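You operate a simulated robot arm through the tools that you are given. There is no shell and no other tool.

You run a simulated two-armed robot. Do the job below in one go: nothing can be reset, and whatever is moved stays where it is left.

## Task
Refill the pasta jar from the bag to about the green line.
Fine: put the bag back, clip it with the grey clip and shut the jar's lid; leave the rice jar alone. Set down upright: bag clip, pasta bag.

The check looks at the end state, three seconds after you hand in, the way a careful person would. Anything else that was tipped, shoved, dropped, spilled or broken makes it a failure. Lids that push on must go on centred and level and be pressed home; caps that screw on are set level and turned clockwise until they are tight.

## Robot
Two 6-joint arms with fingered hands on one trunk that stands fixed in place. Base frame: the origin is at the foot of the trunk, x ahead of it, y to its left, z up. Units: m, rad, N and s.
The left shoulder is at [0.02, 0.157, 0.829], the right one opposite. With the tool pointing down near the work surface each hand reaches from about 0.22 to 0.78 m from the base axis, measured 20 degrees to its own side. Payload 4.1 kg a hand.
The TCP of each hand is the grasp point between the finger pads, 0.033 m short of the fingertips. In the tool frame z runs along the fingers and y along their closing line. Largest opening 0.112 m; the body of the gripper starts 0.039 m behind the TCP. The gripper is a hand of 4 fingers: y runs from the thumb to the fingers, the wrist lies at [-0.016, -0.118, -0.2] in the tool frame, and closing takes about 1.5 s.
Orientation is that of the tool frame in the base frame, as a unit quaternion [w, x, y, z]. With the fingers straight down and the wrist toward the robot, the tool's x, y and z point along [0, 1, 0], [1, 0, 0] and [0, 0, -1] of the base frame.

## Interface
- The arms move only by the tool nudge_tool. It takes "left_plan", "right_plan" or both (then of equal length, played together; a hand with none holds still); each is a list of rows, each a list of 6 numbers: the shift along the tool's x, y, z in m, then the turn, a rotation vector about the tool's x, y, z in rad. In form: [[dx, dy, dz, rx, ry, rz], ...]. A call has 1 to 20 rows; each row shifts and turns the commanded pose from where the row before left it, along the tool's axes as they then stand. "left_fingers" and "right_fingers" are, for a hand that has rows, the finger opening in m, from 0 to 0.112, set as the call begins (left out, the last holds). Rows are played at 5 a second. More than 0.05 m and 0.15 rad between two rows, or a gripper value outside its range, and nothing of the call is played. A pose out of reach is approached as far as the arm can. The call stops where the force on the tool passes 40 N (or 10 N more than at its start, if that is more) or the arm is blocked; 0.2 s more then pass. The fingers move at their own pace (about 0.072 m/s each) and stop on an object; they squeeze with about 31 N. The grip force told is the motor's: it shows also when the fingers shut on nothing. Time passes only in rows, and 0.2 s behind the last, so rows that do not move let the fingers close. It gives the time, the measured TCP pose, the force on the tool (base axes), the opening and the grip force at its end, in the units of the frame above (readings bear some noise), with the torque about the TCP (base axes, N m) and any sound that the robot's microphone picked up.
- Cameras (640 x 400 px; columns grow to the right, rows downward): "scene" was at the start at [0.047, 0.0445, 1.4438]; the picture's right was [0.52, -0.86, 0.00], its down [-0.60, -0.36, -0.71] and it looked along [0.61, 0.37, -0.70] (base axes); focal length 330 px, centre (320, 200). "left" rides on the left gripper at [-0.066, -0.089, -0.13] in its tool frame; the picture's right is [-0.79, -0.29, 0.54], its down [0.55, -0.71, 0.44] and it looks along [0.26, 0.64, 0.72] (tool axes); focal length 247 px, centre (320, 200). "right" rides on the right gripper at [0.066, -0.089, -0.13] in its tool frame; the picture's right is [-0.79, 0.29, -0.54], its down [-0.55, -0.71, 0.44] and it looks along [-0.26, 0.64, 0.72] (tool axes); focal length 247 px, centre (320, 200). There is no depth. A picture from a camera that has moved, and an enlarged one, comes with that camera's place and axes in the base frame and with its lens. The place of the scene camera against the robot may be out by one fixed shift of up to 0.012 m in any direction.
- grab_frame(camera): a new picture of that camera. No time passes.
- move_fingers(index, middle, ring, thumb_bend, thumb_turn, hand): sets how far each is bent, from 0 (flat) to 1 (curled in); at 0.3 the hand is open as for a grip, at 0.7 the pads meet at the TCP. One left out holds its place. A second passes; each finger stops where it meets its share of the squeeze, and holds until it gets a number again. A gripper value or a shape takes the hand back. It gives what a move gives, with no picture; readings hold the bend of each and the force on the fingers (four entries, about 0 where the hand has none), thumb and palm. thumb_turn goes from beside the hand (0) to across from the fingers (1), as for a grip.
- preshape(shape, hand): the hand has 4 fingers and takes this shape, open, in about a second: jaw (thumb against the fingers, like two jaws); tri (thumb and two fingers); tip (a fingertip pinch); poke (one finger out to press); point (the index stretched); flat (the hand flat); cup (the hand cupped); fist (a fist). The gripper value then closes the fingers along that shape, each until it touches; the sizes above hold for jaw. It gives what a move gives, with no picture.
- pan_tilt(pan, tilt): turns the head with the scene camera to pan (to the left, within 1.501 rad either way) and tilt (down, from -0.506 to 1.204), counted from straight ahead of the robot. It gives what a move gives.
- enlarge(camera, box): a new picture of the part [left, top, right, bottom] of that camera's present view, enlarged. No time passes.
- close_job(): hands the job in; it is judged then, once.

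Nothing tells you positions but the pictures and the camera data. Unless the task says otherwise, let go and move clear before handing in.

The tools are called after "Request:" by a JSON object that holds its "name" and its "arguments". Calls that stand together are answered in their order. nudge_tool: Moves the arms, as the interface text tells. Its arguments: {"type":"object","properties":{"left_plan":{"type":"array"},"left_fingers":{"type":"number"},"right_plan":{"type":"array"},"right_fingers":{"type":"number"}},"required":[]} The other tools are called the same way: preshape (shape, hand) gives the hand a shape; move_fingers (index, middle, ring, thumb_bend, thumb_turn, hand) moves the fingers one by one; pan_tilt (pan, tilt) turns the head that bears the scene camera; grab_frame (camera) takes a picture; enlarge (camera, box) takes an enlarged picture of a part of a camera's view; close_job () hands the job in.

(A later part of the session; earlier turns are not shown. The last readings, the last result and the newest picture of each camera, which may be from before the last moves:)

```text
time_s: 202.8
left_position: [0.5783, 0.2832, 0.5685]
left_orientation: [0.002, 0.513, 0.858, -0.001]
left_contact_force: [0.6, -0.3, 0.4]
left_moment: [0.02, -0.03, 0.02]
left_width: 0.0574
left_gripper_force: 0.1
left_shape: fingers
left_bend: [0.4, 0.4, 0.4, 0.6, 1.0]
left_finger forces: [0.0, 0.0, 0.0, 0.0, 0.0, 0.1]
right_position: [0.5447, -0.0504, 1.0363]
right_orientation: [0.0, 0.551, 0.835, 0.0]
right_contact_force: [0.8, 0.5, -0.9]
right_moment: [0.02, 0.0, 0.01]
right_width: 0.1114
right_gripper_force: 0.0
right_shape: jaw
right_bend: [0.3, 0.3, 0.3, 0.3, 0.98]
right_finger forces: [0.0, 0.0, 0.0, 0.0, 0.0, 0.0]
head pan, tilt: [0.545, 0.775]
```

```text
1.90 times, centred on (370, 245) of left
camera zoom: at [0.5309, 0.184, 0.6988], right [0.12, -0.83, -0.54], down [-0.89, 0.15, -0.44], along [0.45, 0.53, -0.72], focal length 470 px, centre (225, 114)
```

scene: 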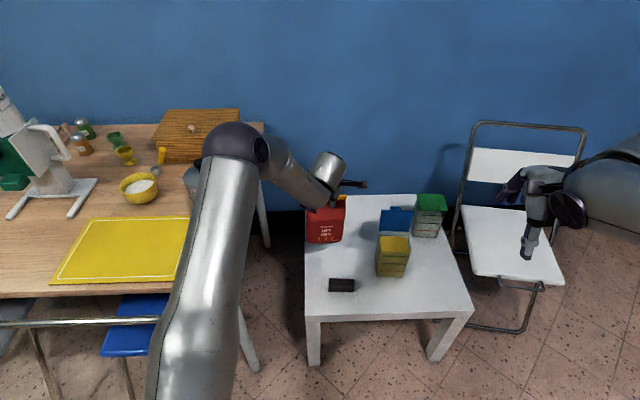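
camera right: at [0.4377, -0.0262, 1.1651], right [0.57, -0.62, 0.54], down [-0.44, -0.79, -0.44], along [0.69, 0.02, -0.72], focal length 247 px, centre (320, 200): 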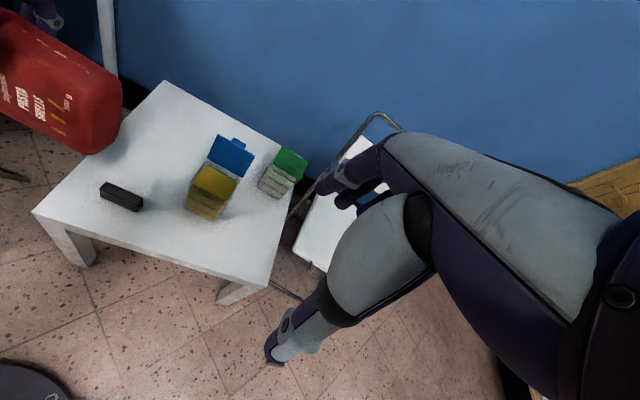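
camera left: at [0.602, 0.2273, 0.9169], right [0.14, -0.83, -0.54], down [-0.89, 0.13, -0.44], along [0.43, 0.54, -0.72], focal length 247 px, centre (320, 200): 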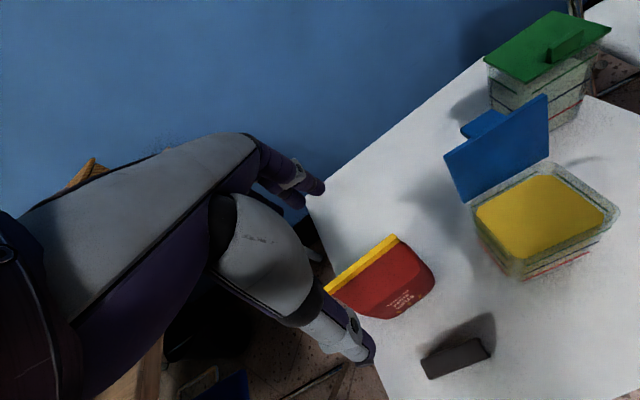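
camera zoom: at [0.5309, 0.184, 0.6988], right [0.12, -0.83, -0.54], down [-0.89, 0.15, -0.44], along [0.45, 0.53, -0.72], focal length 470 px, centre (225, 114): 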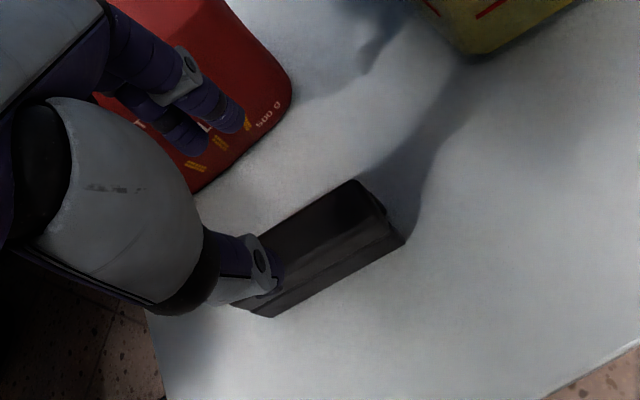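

Request:
{"name": "move_fingers", "arguments": {"hand": "left", "index": 0.43, "middle": 0.43, "ring": 0.43, "thumb_bend": 0.5}}

Request:
{"name": "enlarge", "arguments": {"camera": "left", "box": [240, 140, 500, 350]}}

```text
time_s: 203.8
left_position: [0.5779, 0.2845, 0.5689]
left_orientation: [0.001, 0.514, 0.858, 0.0]
left_contact_force: [0.3, -0.3, 0.0]
left_moment: [-0.03, 0.04, -0.02]
left_width: 0.0673
left_gripper_force: 0.0
left_shape: fingers
left_bend: [0.43, 0.43, 0.43, 0.5, 1.0]
left_finger forces: [0.0, 0.0, 0.0, 0.0, 0.1, 0.0]
right_position: [0.5453, -0.0519, 1.0355]
right_orientation: [0.0, 0.551, 0.835, 0.0]
right_contact_force: [-0.2, -0.2, -0.1]
right_moment: [0.0, -0.01, -0.01]
right_width: 0.1118
right_gripper_force: 0.1
right_shape: jaw
right_bend: [0.3, 0.3, 0.3, 0.3, 0.98]
right_finger forces: [0.0, 0.1, 0.1, 0.0, 0.0, 0.0]
head pan, tilt: [0.545, 0.775]
```

```text
1.90 times, centred on (370, 245) of left
camera zoom: at [0.5309, 0.184, 0.6988], right [0.12, -0.83, -0.54], down [-0.89, 0.15, -0.44], along [0.45, 0.53, -0.72], focal length 470 px, centre (225, 114)
```

zoom: 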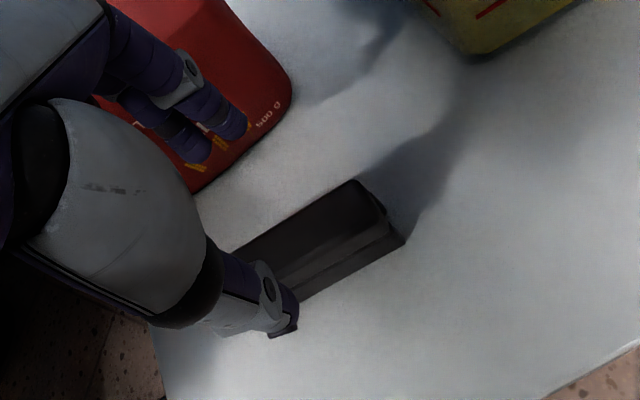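

Now descending around the clip to z≈0.489.

Request:
{"name": "nudge_tool", "arguments": {"left_plan": [[0, 0.001, 0.03, 0, 0, 0], [0, 0.001, 0.025, 0, 0, 0], [0, 0, 0.015, 0, 0, 0]]}}

Request:
{"name": "enlarge", "arguments": {"camera": "left", "box": [240, 140, 500, 350]}}

Request:
{"name": "nudge_tool", "arguments": {"left_plan": [[0, 0, 0.008, 0, 0, 0]]}}

Request:
{"name": "enlarge", "arguments": {"camera": "left", "box": [240, 140, 500, 350]}}

```text
time_s: 204.6
left_position: [0.5813, 0.2854, 0.4982]
left_orientation: [0.0, 0.513, 0.858, 0.0]
left_contact_force: [0.3, 0.2, -0.1]
left_moment: [-0.01, 0.0, -0.03]
left_width: 0.0672
left_gripper_force: 0.0
left_shape: fingers
left_bend: [0.43, 0.43, 0.43, 0.5, 1.0]
left_finger forces: [0.1, 0.0, 0.0, 0.0, 0.0, 0.0]
right_position: [0.5446, -0.0521, 1.0365]
right_orientation: [-0.001, 0.551, 0.835, -0.001]
right_contact_force: [-0.4, 0.4, -0.1]
right_moment: [0.0, -0.01, 0.0]
right_width: 0.1115
right_gripper_force: 0.0
right_shape: jaw
right_bend: [0.3, 0.3, 0.3, 0.3, 0.98]
right_finger forces: [0.1, 0.1, 0.1, 0.1, 0.0, 0.0]
head pan, tilt: [0.545, 0.775]
```

```text
1.90 times, centred on (370, 245) of left
camera zoom: at [0.5335, 0.1856, 0.6276], right [0.12, -0.83, -0.54], down [-0.89, 0.15, -0.44], along [0.45, 0.53, -0.72], focal length 470 px, centre (225, 114)
```

zoom: 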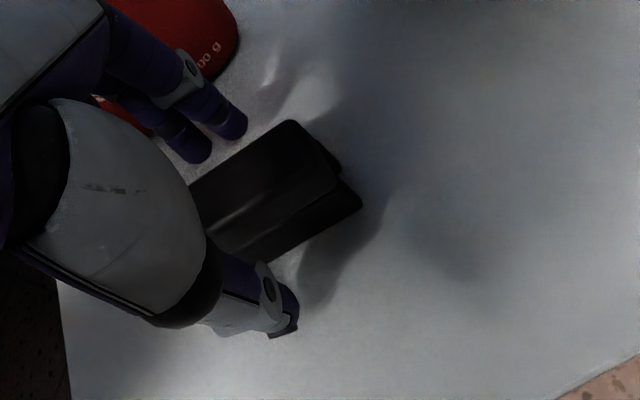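

```text
time_s: 205.0
left_position: [0.5796, 0.2857, 0.4902]
left_orientation: [-0.001, 0.514, 0.858, 0.0]
left_contact_force: [0.2, -0.2, 0.6]
left_moment: [0.02, -0.01, 0.01]
left_width: 0.0673
left_gripper_force: 0.0
left_shape: fingers
left_bend: [0.43, 0.43, 0.43, 0.5, 1.0]
left_finger forces: [0.0, 0.1, 0.0, 0.1, 0.1, 0.0]
right_position: [0.5455, -0.0517, 1.0363]
right_orientation: [0.0, 0.551, 0.834, 0.0]
right_contact_force: [0.3, -0.1, 0.0]
right_moment: [0.04, -0.01, 0.0]
right_width: 0.1116
right_gripper_force: 0.0
right_shape: jaw
right_bend: [0.3, 0.3, 0.3, 0.3, 0.98]
right_finger forces: [0.0, 0.0, 0.0, 0.1, 0.0, 0.0]
head pan, tilt: [0.545, 0.775]
```

```text
1.90 times, centred on (370, 245) of left
camera zoom: at [0.5331, 0.1857, 0.6194], right [0.12, -0.83, -0.54], down [-0.89, 0.15, -0.44], along [0.45, 0.53, -0.72], focal length 470 px, centre (225, 114)
```

zoom: 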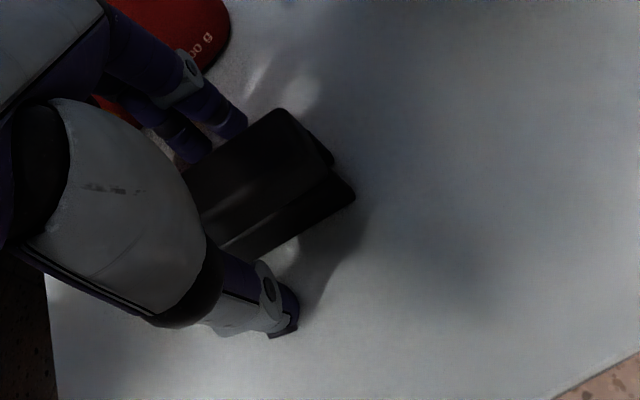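

The clip sits in the hand the same way as in the first grip. Closing.

Request:
{"name": "nudge_tool", "arguments": {"left_plan": [[0, 0, 0, 0, 0, 0], [0, 0, 0, 0, 0, 0], [0, 0, 0, 0, 0, 0], [0, 0, 0, 0, 0, 0], [0, 0, 0, 0, 0, 0], [0, 0, 0, 0, 0, 0], [0, 0, 0, 0, 0, 0]], "left_fingers": 0.0}}

Request:
{"name": "nudge_tool", "arguments": {"left_plan": [[0, 0, -0.02, 0, 0, 0], [0, 0, -0.04, 0, 0, 0], [0, 0, -0.045, 0, 0, 0], [0, 0, -0.045, 0, 0, 0], [0, 0, -0.045, 0, 0, 0], [0, 0, -0.035, 0, 0, 0]]}}

Request:
{"name": "grab_frame", "arguments": {"camera": "left"}}

Request:
{"name": "enlarge", "arguments": {"camera": "right", "box": [50, 30, 230, 210]}}

```text
time_s: 206.6
left_position: [0.5811, 0.286, 0.4912]
left_orientation: [0.0, 0.514, 0.858, 0.001]
left_contact_force: [-0.1, 0.5, -0.1]
left_moment: [0.0, -0.02, -0.03]
left_width: 0.0196
left_gripper_force: 31.2
left_shape: jaw
left_bend: [0.73, 0.67, 0.69, 0.74, 1.0]
left_finger forces: [16.3, 8.1, 3.4, 0.0, 27.9, 0.0]
right_position: [0.5455, -0.05, 1.0361]
right_orientation: [0.0, 0.551, 0.835, 0.0]
right_contact_force: [0.5, -0.2, -0.9]
right_moment: [0.03, 0.01, 0.02]
right_width: 0.1117
right_gripper_force: 0.1
right_shape: jaw
right_bend: [0.3, 0.3, 0.3, 0.3, 0.98]
right_finger forces: [0.1, 0.0, 0.0, 0.0, 0.0, 0.1]
head pan, tilt: [0.545, 0.775]
```

```text
time_s: 208.0
left_position: [0.58, 0.2881, 0.7196]
left_orientation: [0.001, 0.513, 0.858, 0.0]
left_contact_force: [-0.5, -0.9, 0.5]
left_moment: [0.01, 0.03, 0.02]
left_width: 0.0197
left_gripper_force: 31.0
left_shape: jaw
left_bend: [0.73, 0.67, 0.69, 0.74, 1.0]
left_finger forces: [16.3, 8.0, 3.4, 0.1, 27.8, 0.0]
right_position: [0.5454, -0.0513, 1.0361]
right_orientation: [0.0, 0.551, 0.834, 0.0]
right_contact_force: [0.5, -0.5, 0.1]
right_moment: [-0.01, 0.02, 0.03]
right_width: 0.112
right_gripper_force: 0.0
right_shape: jaw
right_bend: [0.3, 0.3, 0.3, 0.3, 0.98]
right_finger forces: [0.0, 0.1, 0.0, 0.1, 0.0, 0.0]
head pan, tilt: [0.545, 0.775]
```

```text
taken
camera left: at [0.5323, 0.1882, 0.8495], right [0.12, -0.83, -0.54], down [-0.89, 0.15, -0.44], along [0.44, 0.53, -0.72], focal length 247 px, centre (320, 200)
```

left: 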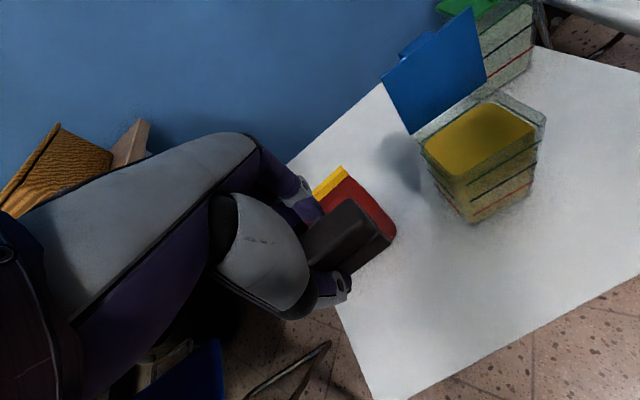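

```text
2.22 times, centred on (140, 120) of right
camera zoom: at [0.4379, -0.026, 1.165], right [0.57, -0.62, 0.54], down [-0.44, -0.79, -0.44], along [0.69, 0.02, -0.72], focal length 549 px, centre (720, 378)
```

zoom: 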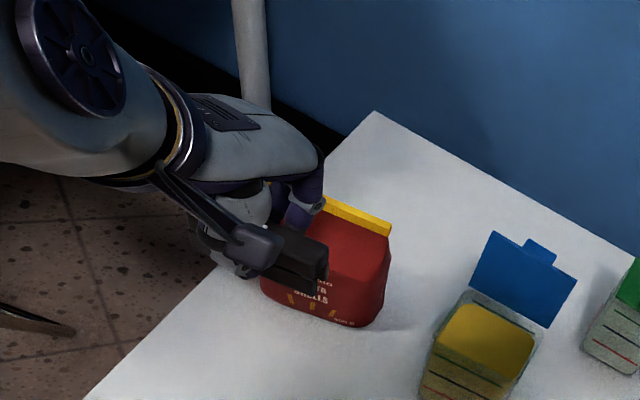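

Clip held firmly. I'll turn to the bag's heading (37.7°) and move over the bar, still about 4 cm above it.

Request:
{"name": "nudge_tool", "arguments": {"left_plan": [[0, 0, 0, 0, 0, -0.083], [0, 0, 0, 0, 0, -0.083], [0.0019, 0.0387, 0, 0, 0, 0], [0.0019, 0.0387, 0, 0, 0, 0], [0.0019, 0.0387, 0, 0, 0, 0]]}}

Request:
{"name": "enlarge", "arguments": {"camera": "left", "box": [240, 140, 480, 340]}}

Request:
{"name": "enlarge", "arguments": {"camera": "right", "box": [100, 60, 220, 180]}}

Request:
{"name": "enlarge", "arguments": {"camera": "scene", "box": [300, 170, 380, 270]}}

```text
time_s: 209.2
left_position: [0.6686, 0.3625, 0.723]
left_orientation: [0.001, 0.44, 0.898, 0.0]
left_contact_force: [-0.4, 0.4, 0.8]
left_moment: [0.01, -0.01, 0.0]
left_width: 0.0197
left_gripper_force: 30.7
left_shape: jaw
left_bend: [0.73, 0.67, 0.69, 0.74, 1.0]
left_finger forces: [16.6, 8.0, 3.3, 0.0, 28.0, 0.0]
right_position: [0.5453, -0.0515, 1.0358]
right_orientation: [-0.001, 0.551, 0.834, 0.0]
right_contact_force: [-0.1, -0.3, 0.3]
right_moment: [0.02, 0.0, 0.0]
right_width: 0.1115
right_gripper_force: 0.0
right_shape: jaw
right_bend: [0.3, 0.3, 0.3, 0.3, 0.98]
right_finger forces: [0.1, 0.0, 0.1, 0.1, 0.0, 0.0]
head pan, tilt: [0.545, 0.775]
```

```text
2.00 times, centred on (360, 240) of left
camera zoom: at [0.6376, 0.255, 0.8526], right [0.26, -0.8, -0.54], down [-0.9, 0.0, -0.44], along [0.35, 0.6, -0.72], focal length 494 px, centre (240, 120)
```

zoom: 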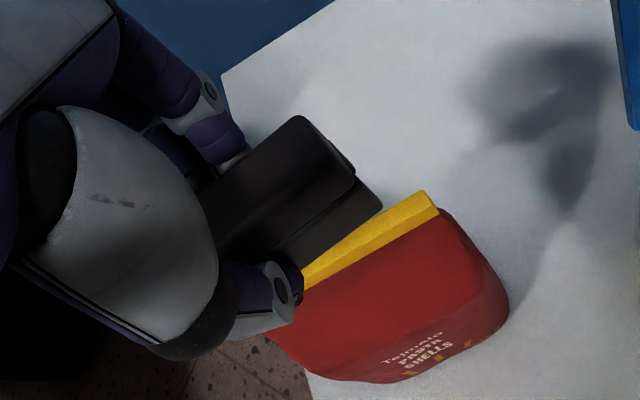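

```text
3.33 times, centred on (160, 120) of right
camera zoom: at [0.4375, -0.0262, 1.1652], right [0.57, -0.62, 0.54], down [-0.44, -0.79, -0.44], along [0.69, 0.02, -0.72], focal length 823 px, centre (853, 467)
```

zoom: 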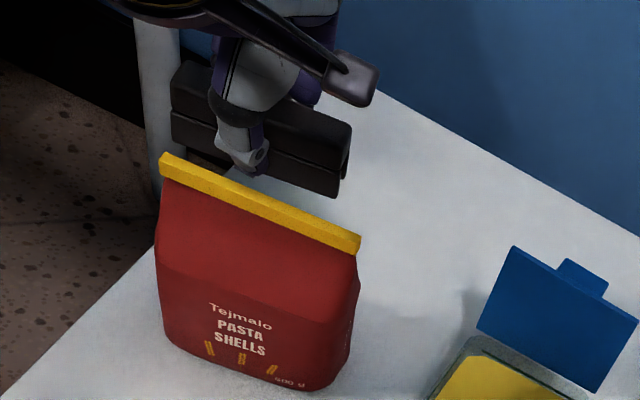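

```text
4.00 times, centred on (340, 220) of scene
camera zoom: at [0.0468, 0.0444, 1.4438], right [0.52, -0.86, 0.0], down [-0.6, -0.36, -0.71], along [0.61, 0.37, -0.7], focal length 1319 px, centre (240, 120)
```

zoom: 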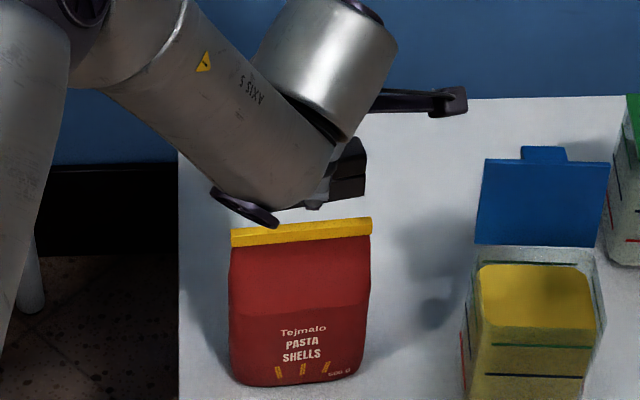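

The clip is parallel to the bar and within about 2 mm of being centred over it. I'll nudge 1 mm and lower to just above the bar for a close check.

Request:
{"name": "nudge_tool", "arguments": {"left_plan": [[0, -0.001, 0.015, 0, 0, 0], [0, 0, 0.015, 0, 0, 0]]}}

Request:
{"name": "enlarge", "arguments": {"camera": "left", "box": [300, 180, 440, 300]}}

Request:
{"name": "enlarge", "arguments": {"camera": "right", "box": [110, 80, 190, 160]}}

```text
time_s: 209.8
left_position: [0.667, 0.3613, 0.6924]
left_orientation: [0.0, 0.441, 0.898, 0.0]
left_contact_force: [-0.1, -0.9, 0.0]
left_moment: [0.01, 0.01, 0.0]
left_width: 0.0197
left_gripper_force: 31.3
left_shape: jaw
left_bend: [0.73, 0.67, 0.69, 0.74, 1.0]
left_finger forces: [16.3, 8.1, 3.4, 0.0, 27.9, 0.0]
right_position: [0.5459, -0.0514, 1.0362]
right_orientation: [0.001, 0.551, 0.835, 0.0]
right_contact_force: [0.4, -0.1, -0.3]
right_moment: [-0.02, 0.05, 0.04]
right_width: 0.1115
right_gripper_force: 0.0
right_shape: jaw
right_bend: [0.3, 0.3, 0.3, 0.3, 0.98]
right_finger forces: [0.0, 0.1, 0.0, 0.1, 0.0, 0.0]
head pan, tilt: [0.545, 0.775]
```

```text
3.33 times, centred on (370, 240) of left
camera zoom: at [0.6376, 0.2544, 0.8225], right [0.26, -0.8, -0.54], down [-0.9, 0.0, -0.44], along [0.35, 0.6, -0.72], focal length 823 px, centre (153, 67)
```

zoom: 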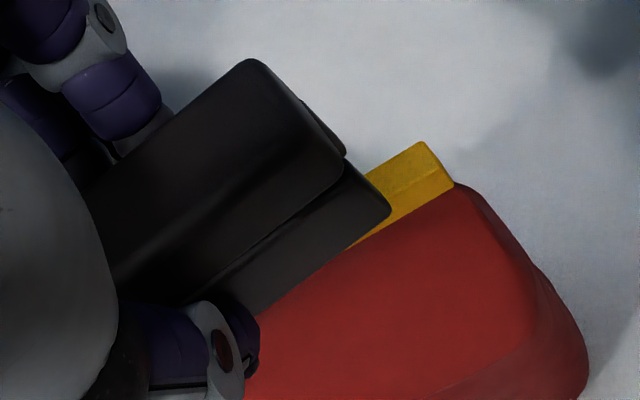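

```text
5.00 times, centred on (150, 120) of right
camera zoom: at [0.4376, -0.0262, 1.1651], right [0.57, -0.62, 0.54], down [-0.44, -0.79, -0.44], along [0.69, 0.02, -0.72], focal length 1235 px, centre (1170, 600)
```

zoom: 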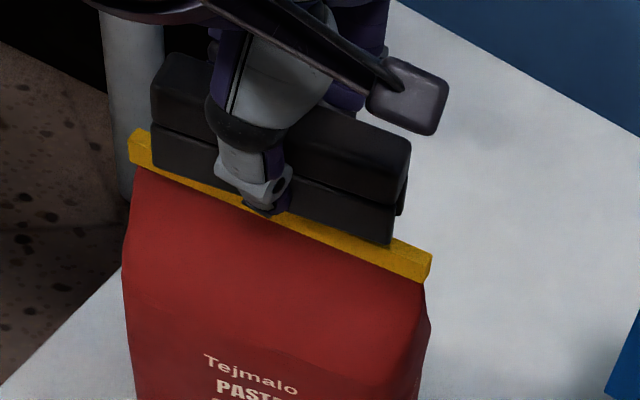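

The slot lines up with the bar to about 1 mm. Lowering slowly onto the bar, watching the force.

Request:
{"name": "nudge_tool", "arguments": {"left_plan": [[0, -0.0008, 0.008, 0, 0, 0], [0, 0, 0.007, 0, 0, 0]]}}

Request:
{"name": "nudge_tool", "arguments": {"left_plan": [[0, 0, 0.006, 0, 0, 0]]}}

Request:
{"name": "enlarge", "arguments": {"camera": "left", "box": [300, 180, 440, 300]}}

Request:
{"name": "enlarge", "arguments": {"camera": "right", "box": [110, 80, 190, 160]}}

```text
time_s: 210.4
left_position: [0.6669, 0.3608, 0.6775]
left_orientation: [0.0, 0.44, 0.898, 0.001]
left_contact_force: [-0.1, -0.6, -0.8]
left_moment: [-0.02, -0.01, 0.02]
left_width: 0.0199
left_gripper_force: 31.1
left_shape: jaw
left_bend: [0.73, 0.67, 0.69, 0.74, 1.0]
left_finger forces: [16.3, 8.1, 3.3, 0.0, 27.9, 0.1]
right_position: [0.5444, -0.0514, 1.0355]
right_orientation: [0.0, 0.551, 0.835, 0.0]
right_contact_force: [0.1, 0.1, -0.4]
right_moment: [-0.05, -0.02, -0.01]
right_width: 0.1118
right_gripper_force: 0.0
right_shape: jaw
right_bend: [0.3, 0.3, 0.3, 0.3, 0.98]
right_finger forces: [0.1, 0.0, 0.0, 0.0, 0.0, 0.0]
head pan, tilt: [0.545, 0.775]
```

```text
time_s: 210.8
left_position: [0.6683, 0.3613, 0.6732]
left_orientation: [0.002, 0.441, 0.898, 0.002]
left_contact_force: [-3.5, -1.0, 18.0]
left_moment: [-0.01, 0.15, -0.02]
left_width: 0.0201
left_gripper_force: 30.5
left_shape: jaw
left_bend: [0.73, 0.67, 0.71, 0.74, 1.0]
left_finger forces: [18.0, 8.8, 3.5, 0.0, 33.1, 0.0]
right_position: [0.5441, -0.0505, 1.0357]
right_orientation: [0.0, 0.551, 0.835, 0.001]
right_contact_force: [0.3, -0.5, 0.0]
right_moment: [-0.01, 0.01, -0.01]
right_width: 0.1117
right_gripper_force: 0.0
right_shape: jaw
right_bend: [0.3, 0.3, 0.3, 0.3, 0.98]
right_finger forces: [0.0, 0.0, 0.0, 0.0, 0.0, 0.0]
head pan, tilt: [0.545, 0.775]
```

```text
3.33 times, centred on (370, 240) of left
camera zoom: at [0.6378, 0.2539, 0.8027], right [0.26, -0.8, -0.54], down [-0.9, 0.0, -0.44], along [0.35, 0.6, -0.72], focal length 823 px, centre (153, 67)
```

zoom: 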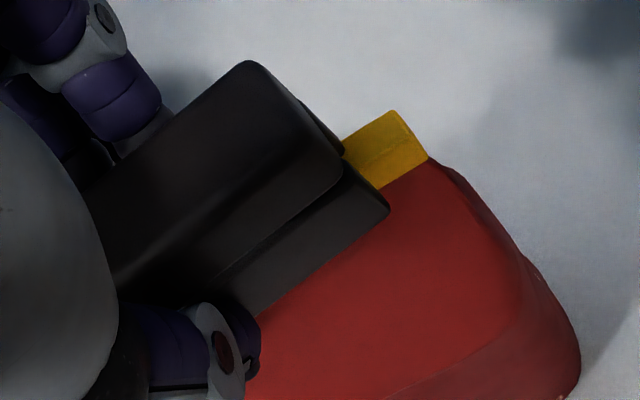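

```text
5.00 times, centred on (150, 120) of right
camera zoom: at [0.4372, -0.0263, 1.1653], right [0.57, -0.62, 0.54], down [-0.44, -0.79, -0.44], along [0.69, 0.02, -0.72], focal length 1235 px, centre (1170, 600)
```

zoom: 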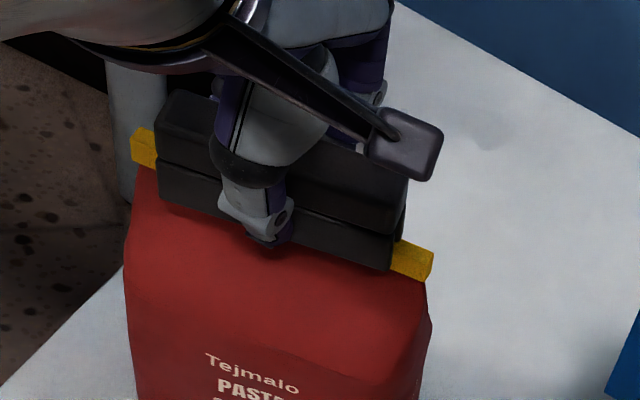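

It touched the bar's top edge: the slot is about 3 mm too far back. I'll lift, shift 3 mm toward the robot, and try again.

Request:
{"name": "nudge_tool", "arguments": {"left_plan": [[0, 0, -0.01, 0, 0, 0], [0, -0.003, 0, 0, 0, 0], [0, 0, 0, 0, 0, 0]]}}

Request:
{"name": "enlarge", "arguments": {"camera": "left", "box": [320, 190, 420, 270]}}

```text
time_s: 211.6
left_position: [0.6645, 0.3577, 0.6797]
left_orientation: [0.0, 0.441, 0.897, -0.001]
left_contact_force: [0.2, -0.2, -0.5]
left_moment: [-0.03, 0.03, -0.01]
left_width: 0.0201
left_gripper_force: 30.8
left_shape: jaw
left_bend: [0.73, 0.67, 0.7, 0.74, 1.0]
left_finger forces: [17.7, 8.3, 3.5, 0.0, 29.5, 0.0]
right_position: [0.5461, -0.0511, 1.0367]
right_orientation: [0.0, 0.552, 0.834, 0.001]
right_contact_force: [0.5, 0.2, -0.1]
right_moment: [-0.02, 0.01, -0.01]
right_width: 0.1117
right_gripper_force: 0.1
right_shape: jaw
right_bend: [0.3, 0.3, 0.3, 0.3, 0.98]
right_finger forces: [0.1, 0.0, 0.1, 0.0, 0.0, 0.0]
head pan, tilt: [0.545, 0.775]
```

```text
5.00 times, centred on (370, 230) of left
camera zoom: at [0.6349, 0.251, 0.8093], right [0.26, -0.8, -0.54], down [-0.9, 0.0, -0.44], along [0.35, 0.6, -0.72], focal length 1235 px, centre (70, 50)
```

zoom: 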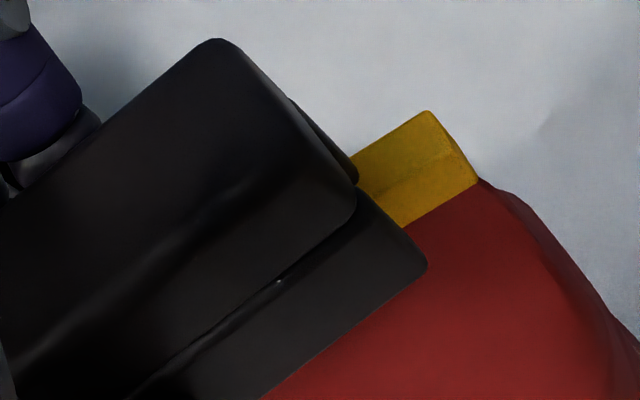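

I'll correct 1.5 mm back and lower to near the bar for another look.

Request:
{"name": "nudge_tool", "arguments": {"left_plan": [[0, 0.0015, 0.003, 0, 0, 0], [0, 0, 0, 0, 0, 0]]}}

Request:
{"name": "enlarge", "arguments": {"camera": "left", "box": [320, 190, 420, 270]}}

Request:
{"name": "nudge_tool", "arguments": {"left_plan": [[0, 0, 0.004, 0, 0, 0]]}}

Request:
{"name": "enlarge", "arguments": {"camera": "left", "box": [320, 190, 420, 270]}}

```text
time_s: 212.2
left_position: [0.6664, 0.3592, 0.6775]
left_orientation: [0.0, 0.441, 0.898, -0.002]
left_contact_force: [-0.5, -0.3, 0.3]
left_moment: [0.01, 0.0, -0.01]
left_width: 0.02
left_gripper_force: 30.9
left_shape: jaw
left_bend: [0.73, 0.67, 0.7, 0.74, 1.0]
left_finger forces: [17.6, 8.2, 3.4, 0.1, 29.5, 0.1]
right_position: [0.5445, -0.0511, 1.0357]
right_orientation: [-0.001, 0.551, 0.834, 0.0]
right_contact_force: [1.7, -0.1, -0.6]
right_moment: [0.01, -0.04, -0.01]
right_width: 0.1118
right_gripper_force: 0.0
right_shape: jaw
right_bend: [0.3, 0.3, 0.3, 0.3, 0.98]
right_finger forces: [0.0, 0.0, 0.0, 0.0, 0.0, 0.0]
head pan, tilt: [0.545, 0.775]
```

```text
5.00 times, centred on (370, 230) of left
camera zoom: at [0.6364, 0.2523, 0.8067], right [0.26, -0.8, -0.54], down [-0.9, 0.0, -0.44], along [0.35, 0.6, -0.72], focal length 1235 px, centre (70, 50)
```

zoom: 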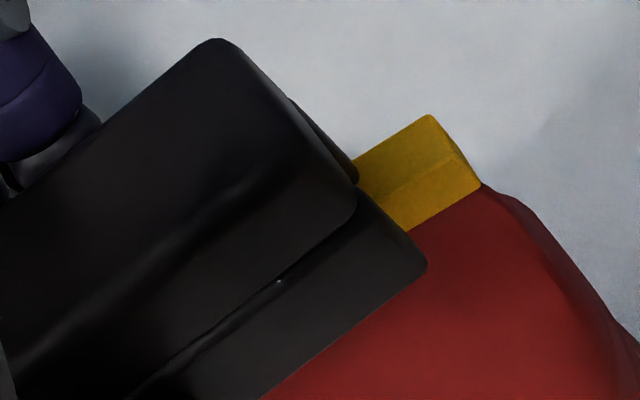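

```text
time_s: 212.6
left_position: [0.6669, 0.3592, 0.6735]
left_orientation: [0.002, 0.44, 0.898, 0.002]
left_contact_force: [-1.7, -0.5, 7.2]
left_moment: [-0.06, 0.05, -0.02]
left_width: 0.0201
left_gripper_force: 31.1
left_shape: jaw
left_bend: [0.73, 0.67, 0.7, 0.74, 1.0]
left_finger forces: [17.7, 8.3, 3.3, 0.0, 30.8, 0.0]
right_position: [0.5452, -0.0521, 1.036]
right_orientation: [0.0, 0.551, 0.835, 0.0]
right_contact_force: [0.5, 0.5, -0.7]
right_moment: [-0.01, -0.02, -0.03]
right_width: 0.1116
right_gripper_force: 0.0
right_shape: jaw
right_bend: [0.3, 0.3, 0.3, 0.3, 0.98]
right_finger forces: [0.1, 0.1, 0.0, 0.0, 0.1, 0.0]
head pan, tilt: [0.545, 0.775]
```

```text
5.00 times, centred on (370, 230) of left
camera zoom: at [0.6369, 0.252, 0.8035], right [0.26, -0.8, -0.54], down [-0.9, 0.0, -0.44], along [0.35, 0.6, -0.72], focal length 1235 px, centre (70, 50)
```

zoom: 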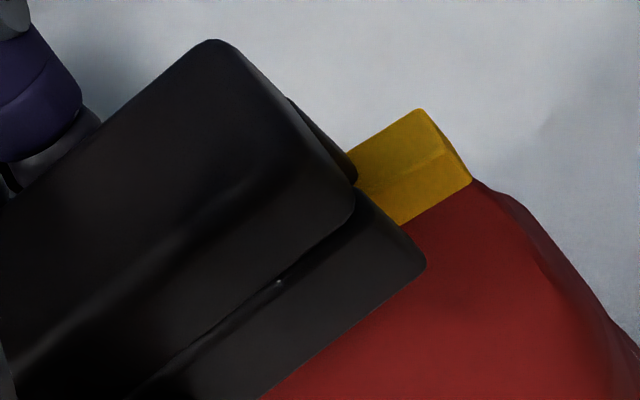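

The clip seems rotated a few degrees in the hand relative to the bar. I'll lift 1 cm and measure both directions carefully.

Request:
{"name": "nudge_tool", "arguments": {"left_plan": [[0, 0, -0.01, 0, 0, 0], [0, 0, 0, 0, 0, 0]]}}

Request:
{"name": "enlarge", "arguments": {"camera": "left", "box": [310, 180, 420, 290]}}

Request:
{"name": "enlarge", "arguments": {"camera": "right", "box": [120, 80, 180, 140]}}

Request:
{"name": "enlarge", "arguments": {"camera": "scene", "box": [310, 190, 370, 240]}}

```text
time_s: 213.2
left_position: [0.6669, 0.3593, 0.6826]
left_orientation: [-0.001, 0.441, 0.898, 0.0]
left_contact_force: [-0.2, -0.6, 0.4]
left_moment: [-0.03, -0.02, 0.0]
left_width: 0.0197
left_gripper_force: 30.5
left_shape: jaw
left_bend: [0.73, 0.67, 0.7, 0.74, 1.0]
left_finger forces: [17.8, 8.2, 3.5, 0.0, 29.5, 0.0]
right_position: [0.5458, -0.0522, 1.0362]
right_orientation: [0.0, 0.551, 0.834, 0.0]
right_contact_force: [-0.1, 0.6, 0.8]
right_moment: [0.01, -0.01, 0.02]
right_width: 0.1117
right_gripper_force: 0.0
right_shape: jaw
right_bend: [0.3, 0.3, 0.3, 0.3, 0.98]
right_finger forces: [0.0, 0.0, 0.0, 0.1, 0.0, 0.0]
head pan, tilt: [0.545, 0.775]
```

```text
3.64 times, centred on (365, 235) of left
camera zoom: at [0.6371, 0.2523, 0.8123], right [0.26, -0.8, -0.54], down [-0.9, 0.0, -0.44], along [0.35, 0.6, -0.72], focal length 898 px, centre (156, 73)
```

zoom: 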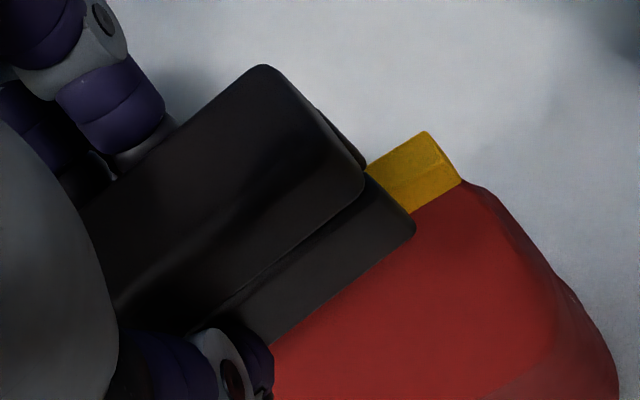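

```text
6.67 times, centred on (150, 110) of right
camera zoom: at [0.4377, -0.0261, 1.1651], right [0.57, -0.62, 0.54], down [-0.44, -0.79, -0.44], along [0.69, 0.02, -0.72], focal length 1646 px, centre (1453, 800)
```

zoom: 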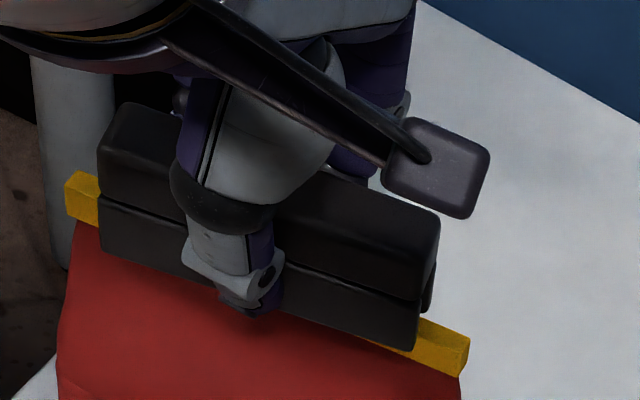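

```text
8.00 times, centred on (340, 215) of scene
camera zoom: at [0.047, 0.0445, 1.4438], right [0.52, -0.86, 0.0], down [-0.6, -0.36, -0.71], along [0.61, 0.37, -0.7], focal length 2639 px, centre (160, 80)
```

zoom: 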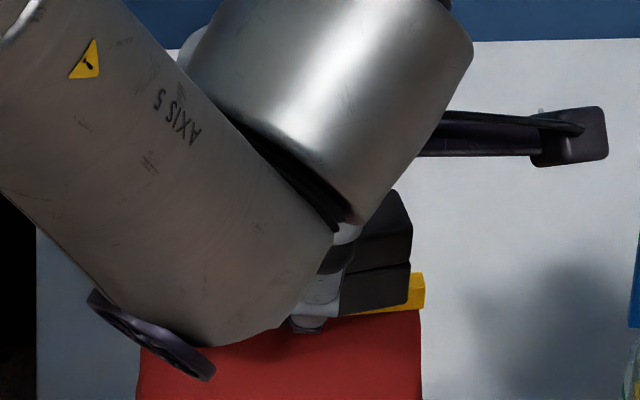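

Measured: the clip is rotated about 6° in the hand relative to the bar, and sits about 11 mm too far toward the robot. I'll raise, rotate 6° and shift 11 mm, then look again.

Request:
{"name": "nudge_tool", "arguments": {"left_plan": [[0, 0, -0.012, 0, 0, 0], [0, 0, 0, 0, 0, 0.11], [0.0016, 0.011, 0, 0, 0, 0], [0, 0, 0, 0, 0, 0]]}}

Request:
{"name": "enlarge", "arguments": {"camera": "left", "box": [310, 180, 420, 290]}}

Request:
{"name": "enlarge", "arguments": {"camera": "right", "box": [120, 80, 180, 140]}}

Request:
{"name": "enlarge", "arguments": {"camera": "scene", "box": [310, 190, 370, 240]}}

```text
time_s: 214.2
left_position: [0.6749, 0.3664, 0.6948]
left_orientation: [-0.001, 0.489, 0.872, 0.0]
left_contact_force: [-0.9, 0.2, 0.8]
left_moment: [-0.02, 0.02, 0.0]
left_width: 0.0203
left_gripper_force: 31.3
left_shape: jaw
left_bend: [0.73, 0.67, 0.7, 0.74, 1.0]
left_finger forces: [17.6, 8.2, 3.3, 0.0, 29.4, 0.0]
right_position: [0.5445, -0.0511, 1.0355]
right_orientation: [0.0, 0.551, 0.834, 0.0]
right_contact_force: [0.3, -0.3, -0.2]
right_moment: [-0.04, -0.02, 0.01]
right_width: 0.1118
right_gripper_force: 0.0
right_shape: jaw
right_bend: [0.3, 0.3, 0.3, 0.3, 0.98]
right_finger forces: [0.0, 0.1, 0.0, 0.1, 0.0, 0.0]
head pan, tilt: [0.545, 0.775]
```

```text
3.64 times, centred on (365, 235) of left
camera zoom: at [0.6336, 0.2637, 0.8243], right [0.17, -0.83, -0.54], down [-0.89, 0.1, -0.44], along [0.41, 0.55, -0.72], focal length 898 px, centre (156, 73)
```

zoom: 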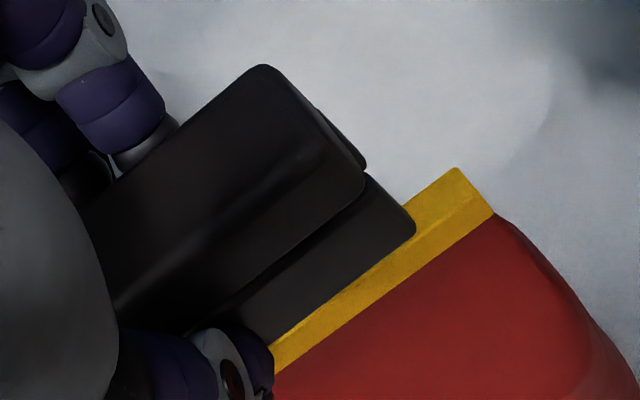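

```text
6.67 times, centred on (150, 110) of right
camera zoom: at [0.4377, -0.0261, 1.1651], right [0.57, -0.62, 0.54], down [-0.44, -0.79, -0.44], along [0.69, 0.02, -0.72], focal length 1646 px, centre (1453, 800)
```

zoom: 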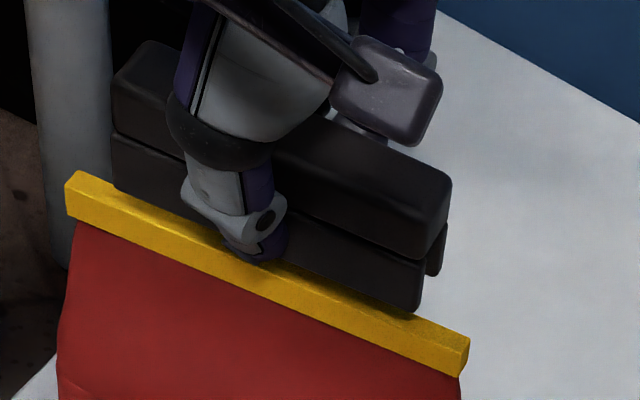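

```text
8.00 times, centred on (340, 215) of scene
camera zoom: at [0.047, 0.0445, 1.4438], right [0.52, -0.86, 0.0], down [-0.6, -0.36, -0.71], along [0.61, 0.37, -0.7], focal length 2639 px, centre (160, 80)
```

zoom: 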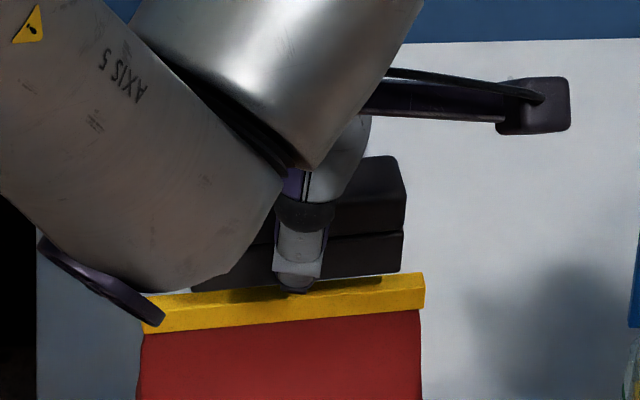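

Now parallel in all three views, about 2 mm short in depth. I'll shift 2 mm and lower step by step.

Request:
{"name": "nudge_tool", "arguments": {"left_plan": [[0, 0.0018, 0.006, 0, 0, 0], [0, 0, 0.007, 0, 0, 0]]}}

Request:
{"name": "enlarge", "arguments": {"camera": "left", "box": [310, 180, 420, 290]}}

Request:
{"name": "enlarge", "arguments": {"camera": "right", "box": [120, 80, 180, 140]}}

```text
time_s: 214.8
left_position: [0.6766, 0.3672, 0.6819]
left_orientation: [0.001, 0.49, 0.872, 0.0]
left_contact_force: [0.2, 0.3, 0.1]
left_moment: [-0.01, -0.02, 0.0]
left_width: 0.0198
left_gripper_force: 30.5
left_shape: jaw
left_bend: [0.73, 0.67, 0.7, 0.74, 1.0]
left_finger forces: [17.7, 8.3, 3.5, 0.0, 29.3, 0.0]
right_position: [0.5447, -0.0514, 1.0358]
right_orientation: [0.0, 0.551, 0.835, 0.0]
right_contact_force: [0.1, 0.0, 0.2]
right_moment: [0.01, 0.02, 0.02]
right_width: 0.1115
right_gripper_force: 0.0
right_shape: jaw
right_bend: [0.3, 0.3, 0.3, 0.3, 0.98]
right_finger forces: [0.0, 0.0, 0.0, 0.0, 0.1, 0.0]
head pan, tilt: [0.545, 0.775]
```

```text
3.64 times, centred on (365, 235) of left
camera zoom: at [0.6347, 0.2643, 0.8113], right [0.17, -0.83, -0.54], down [-0.89, 0.1, -0.44], along [0.41, 0.55, -0.72], focal length 898 px, centre (156, 73)
```

zoom: 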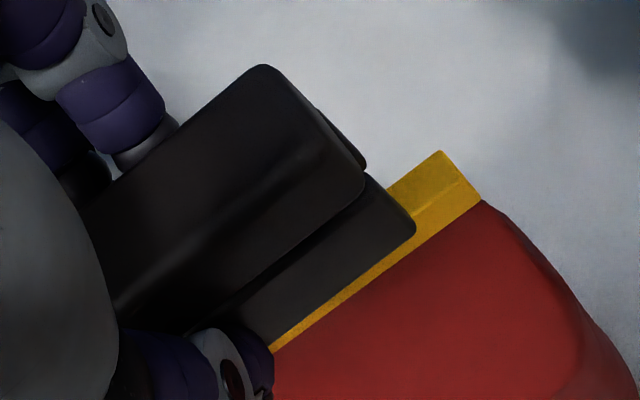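

```text
6.67 times, centred on (150, 110) of right
camera zoom: at [0.4377, -0.0261, 1.1651], right [0.57, -0.62, 0.54], down [-0.44, -0.79, -0.44], along [0.69, 0.02, -0.72], focal length 1646 px, centre (1453, 800)
```

zoom: 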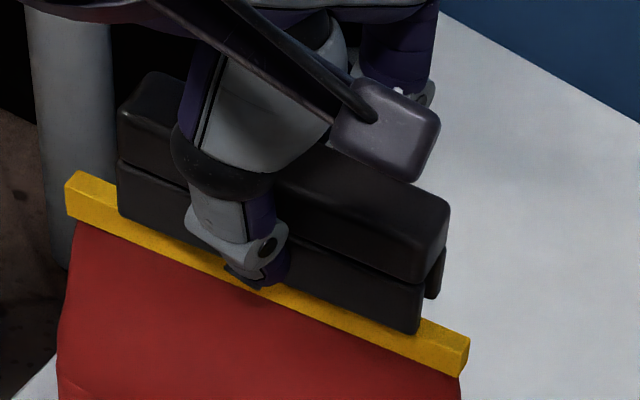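

Close. I'll add 1.5 mm forward and keep lowering in small steps.

Request:
{"name": "nudge_tool", "arguments": {"left_plan": [[0, 0.0015, 0.004, 0, 0, 0]]}}

Request:
{"name": "nudge_tool", "arguments": {"left_plan": [[0, 0, 0.004, 0, 0, 0]]}}

Request:
{"name": "enlarge", "arguments": {"camera": "left", "box": [310, 180, 420, 290]}}

Request:
{"name": "enlarge", "arguments": {"camera": "right", "box": [120, 80, 180, 140]}}

```text
time_s: 215.2
left_position: [0.6772, 0.3675, 0.6783]
left_orientation: [0.001, 0.49, 0.872, -0.001]
left_contact_force: [0.6, 0.2, -0.7]
left_moment: [-0.01, -0.05, -0.01]
left_width: 0.0198
left_gripper_force: 31.1
left_shape: jaw
left_bend: [0.73, 0.67, 0.7, 0.74, 1.0]
left_finger forces: [17.7, 8.2, 3.5, 0.0, 29.4, 0.0]
right_position: [0.5446, -0.0511, 1.0371]
right_orientation: [0.0, 0.552, 0.834, 0.0]
right_contact_force: [0.7, 0.3, 0.1]
right_moment: [0.0, 0.04, 0.04]
right_width: 0.1116
right_gripper_force: 0.0
right_shape: jaw
right_bend: [0.3, 0.3, 0.3, 0.3, 0.98]
right_finger forces: [0.0, 0.0, 0.0, 0.0, 0.1, 0.0]
head pan, tilt: [0.545, 0.775]
```

```text
time_s: 215.6
left_position: [0.6785, 0.3682, 0.6746]
left_orientation: [0.001, 0.489, 0.872, 0.001]
left_contact_force: [-0.1, -0.4, 1.5]
left_moment: [-0.02, -0.01, -0.02]
left_width: 0.02
left_gripper_force: 31.3
left_shape: jaw
left_bend: [0.73, 0.67, 0.7, 0.74, 1.0]
left_finger forces: [17.8, 8.2, 3.2, 0.0, 29.6, 0.0]
right_position: [0.5448, -0.0519, 1.035]
right_orientation: [0.0, 0.551, 0.834, 0.0]
right_contact_force: [0.1, 0.1, -0.3]
right_moment: [-0.01, 0.01, 0.0]
right_width: 0.1117
right_gripper_force: 0.1
right_shape: jaw
right_bend: [0.3, 0.3, 0.3, 0.3, 0.98]
right_finger forces: [0.1, 0.0, 0.0, 0.0, 0.0, 0.0]
head pan, tilt: [0.545, 0.775]
```

```text
3.64 times, centred on (365, 235) of left
camera zoom: at [0.6363, 0.265, 0.8035], right [0.17, -0.83, -0.54], down [-0.89, 0.1, -0.44], along [0.41, 0.56, -0.72], focal length 898 px, centre (156, 73)
```

zoom: 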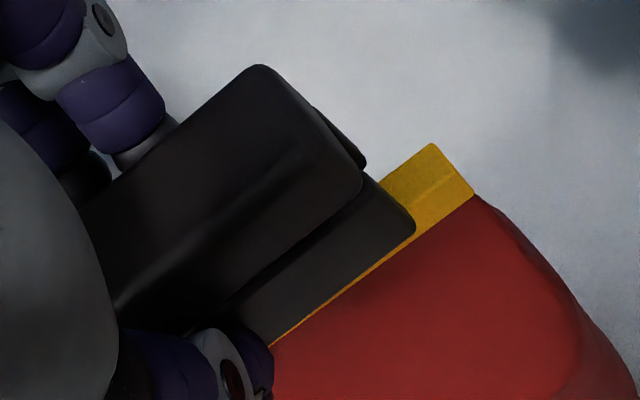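

```text
6.67 times, centred on (150, 110) of right
camera zoom: at [0.4376, -0.0261, 1.1651], right [0.57, -0.62, 0.54], down [-0.44, -0.79, -0.44], along [0.69, 0.02, -0.72], focal length 1646 px, centre (1453, 800)
```

zoom: 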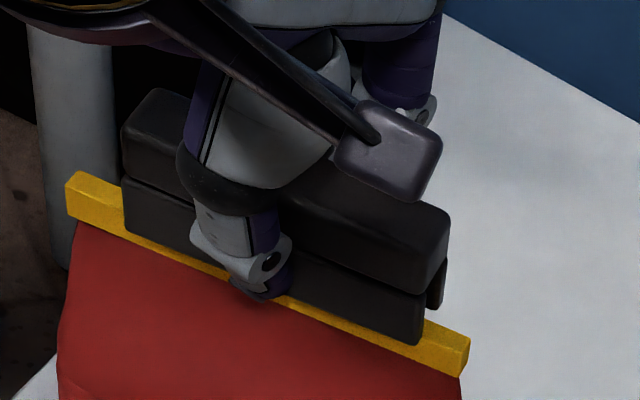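

The slot looks centred on the bar within a millimetre. Continuing down in 2 mm steps.

Request:
{"name": "nudge_tool", "arguments": {"left_plan": [[0, 0, 0.002, 0, 0, 0]]}}

Request:
{"name": "nudge_tool", "arguments": {"left_plan": [[0, 0, 0.002, 0, 0, 0]]}}

Request:
{"name": "enlarge", "arguments": {"camera": "left", "box": [310, 180, 420, 290]}}

```text
time_s: 216.0
left_position: [0.6769, 0.3675, 0.6719]
left_orientation: [0.0, 0.49, 0.872, -0.001]
left_contact_force: [-0.2, 0.0, -0.1]
left_moment: [0.01, -0.02, -0.04]
left_width: 0.0199
left_gripper_force: 31.3
left_shape: jaw
left_bend: [0.73, 0.67, 0.7, 0.74, 1.0]
left_finger forces: [17.8, 8.2, 3.4, 0.1, 29.3, 0.0]
right_position: [0.5455, -0.0512, 1.036]
right_orientation: [0.0, 0.551, 0.834, 0.0]
right_contact_force: [0.1, 0.5, -0.8]
right_moment: [0.0, -0.03, -0.02]
right_width: 0.1115
right_gripper_force: 0.0
right_shape: jaw
right_bend: [0.3, 0.3, 0.3, 0.3, 0.98]
right_finger forces: [0.0, 0.0, 0.0, 0.0, 0.0, 0.0]
head pan, tilt: [0.545, 0.775]
```

```text
time_s: 216.4
left_position: [0.6772, 0.3684, 0.6689]
left_orientation: [0.0, 0.49, 0.872, 0.0]
left_contact_force: [0.1, -0.2, 0.4]
left_moment: [0.02, -0.03, 0.02]
left_width: 0.0198
left_gripper_force: 31.1
left_shape: jaw
left_bend: [0.73, 0.67, 0.7, 0.74, 1.0]
left_finger forces: [17.8, 8.1, 3.5, 0.1, 29.3, 0.1]
right_position: [0.544, -0.0523, 1.0355]
right_orientation: [0.0, 0.552, 0.834, 0.0]
right_contact_force: [0.1, 0.5, 0.1]
right_moment: [-0.02, 0.01, 0.0]
right_width: 0.1116
right_gripper_force: 0.0
right_shape: jaw
right_bend: [0.3, 0.3, 0.3, 0.3, 0.98]
right_finger forces: [0.0, 0.0, 0.0, 0.0, 0.0, 0.1]
head pan, tilt: [0.545, 0.775]
```

```text
3.64 times, centred on (365, 235) of left
camera zoom: at [0.636, 0.2651, 0.7995], right [0.17, -0.83, -0.54], down [-0.89, 0.1, -0.44], along [0.41, 0.56, -0.72], focal length 898 px, centre (156, 73)
```

zoom: 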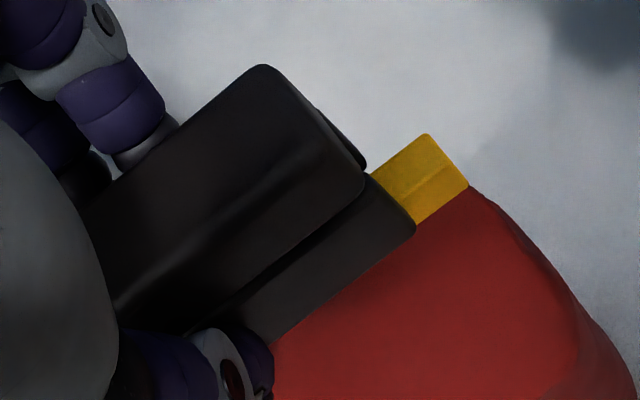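

No resistance: the clip is sliding over the bar. Continuing to the seated height (~0.650).

Request:
{"name": "nudge_tool", "arguments": {"left_plan": [[0, 0, 0.004, 0, 0, 0]]}}

Request:
{"name": "nudge_tool", "arguments": {"left_plan": [[0, 0, 0.004, 0, 0, 0]]}}

Request:
{"name": "nudge_tool", "arguments": {"left_plan": [[0, 0, 0.004, 0, 0, 0]]}}

Request:
{"name": "enlarge", "arguments": {"camera": "left", "box": [310, 180, 420, 290]}}

Request:
{"name": "enlarge", "arguments": {"camera": "right", "box": [120, 80, 180, 140]}}

```text
time_s: 216.8
left_position: [0.6774, 0.3681, 0.6657]
left_orientation: [0.001, 0.489, 0.872, -0.001]
left_contact_force: [0.2, -0.1, 0.6]
left_moment: [-0.02, 0.03, 0.02]
left_width: 0.02
left_gripper_force: 31.4
left_shape: jaw
left_bend: [0.73, 0.67, 0.7, 0.74, 1.0]
left_finger forces: [17.9, 8.2, 3.3, 0.1, 29.4, 0.0]
right_position: [0.5459, -0.0503, 1.0356]
right_orientation: [0.0, 0.551, 0.834, 0.0]
right_contact_force: [-0.5, 1.1, -0.4]
right_moment: [0.0, 0.01, -0.01]
right_width: 0.1117
right_gripper_force: 0.1
right_shape: jaw
right_bend: [0.3, 0.3, 0.3, 0.3, 0.98]
right_finger forces: [0.0, 0.1, 0.0, 0.1, 0.0, 0.0]
head pan, tilt: [0.545, 0.775]
```

```text
time_s: 217.2
left_position: [0.6764, 0.3677, 0.6631]
left_orientation: [0.0, 0.488, 0.873, -0.001]
left_contact_force: [-0.6, 0.1, -0.2]
left_moment: [-0.02, -0.02, 0.0]
left_width: 0.0196
left_gripper_force: 31.0
left_shape: jaw
left_bend: [0.73, 0.67, 0.7, 0.74, 1.0]
left_finger forces: [17.7, 8.1, 3.4, 0.1, 29.3, 0.1]
right_position: [0.5462, -0.0514, 1.036]
right_orientation: [-0.001, 0.551, 0.834, 0.0]
right_contact_force: [0.0, -0.4, -0.7]
right_moment: [-0.04, 0.03, 0.01]
right_width: 0.1115
right_gripper_force: 0.1
right_shape: jaw
right_bend: [0.3, 0.3, 0.3, 0.3, 0.98]
right_finger forces: [0.0, 0.1, 0.0, 0.1, 0.0, 0.0]
head pan, tilt: [0.545, 0.775]
```

```text
time_s: 217.6
left_position: [0.6776, 0.3668, 0.658]
left_orientation: [0.0, 0.489, 0.872, 0.001]
left_contact_force: [-0.3, -0.5, 0.6]
left_moment: [-0.02, 0.0, -0.03]
left_width: 0.0197
left_gripper_force: 30.9
left_shape: jaw
left_bend: [0.73, 0.67, 0.7, 0.74, 1.0]
left_finger forces: [17.9, 8.1, 3.4, 0.1, 29.3, 0.0]
right_position: [0.5447, -0.0507, 1.0358]
right_orientation: [-0.001, 0.551, 0.834, 0.0]
right_contact_force: [-0.4, 0.1, -1.4]
right_moment: [-0.01, 0.01, -0.02]
right_width: 0.1116
right_gripper_force: 0.1
right_shape: jaw
right_bend: [0.3, 0.3, 0.3, 0.3, 0.98]
right_finger forces: [0.0, 0.1, 0.1, 0.0, 0.0, 0.1]
head pan, tilt: [0.545, 0.775]
```

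```text
3.64 times, centred on (365, 235) of left
camera zoom: at [0.6357, 0.2648, 0.7877], right [0.17, -0.83, -0.54], down [-0.89, 0.1, -0.44], along [0.41, 0.55, -0.72], focal length 898 px, centre (156, 73)
```

zoom: 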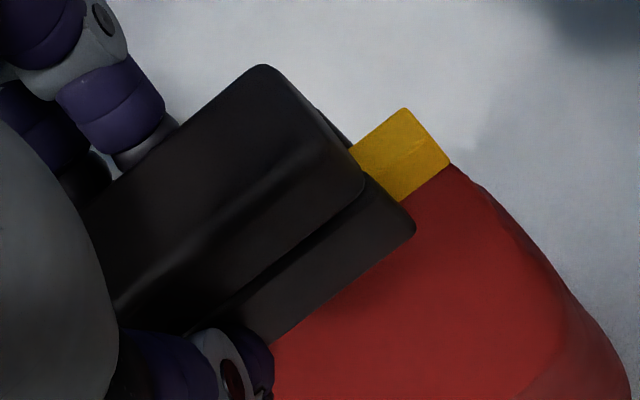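

```text
6.67 times, centred on (150, 110) of right
camera zoom: at [0.4377, -0.0261, 1.1651], right [0.57, -0.62, 0.54], down [-0.44, -0.79, -0.44], along [0.69, 0.02, -0.72], focal length 1646 px, centre (1453, 800)
```

zoom: 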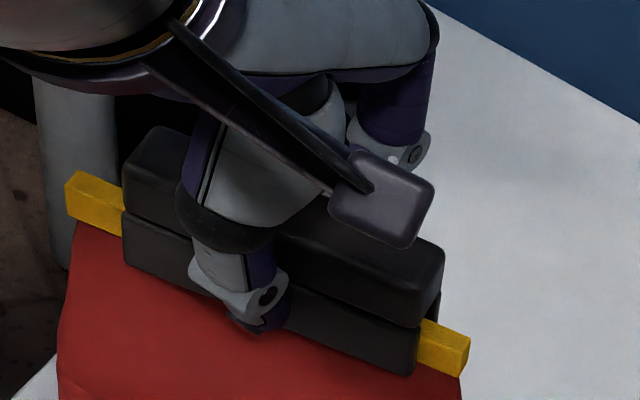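

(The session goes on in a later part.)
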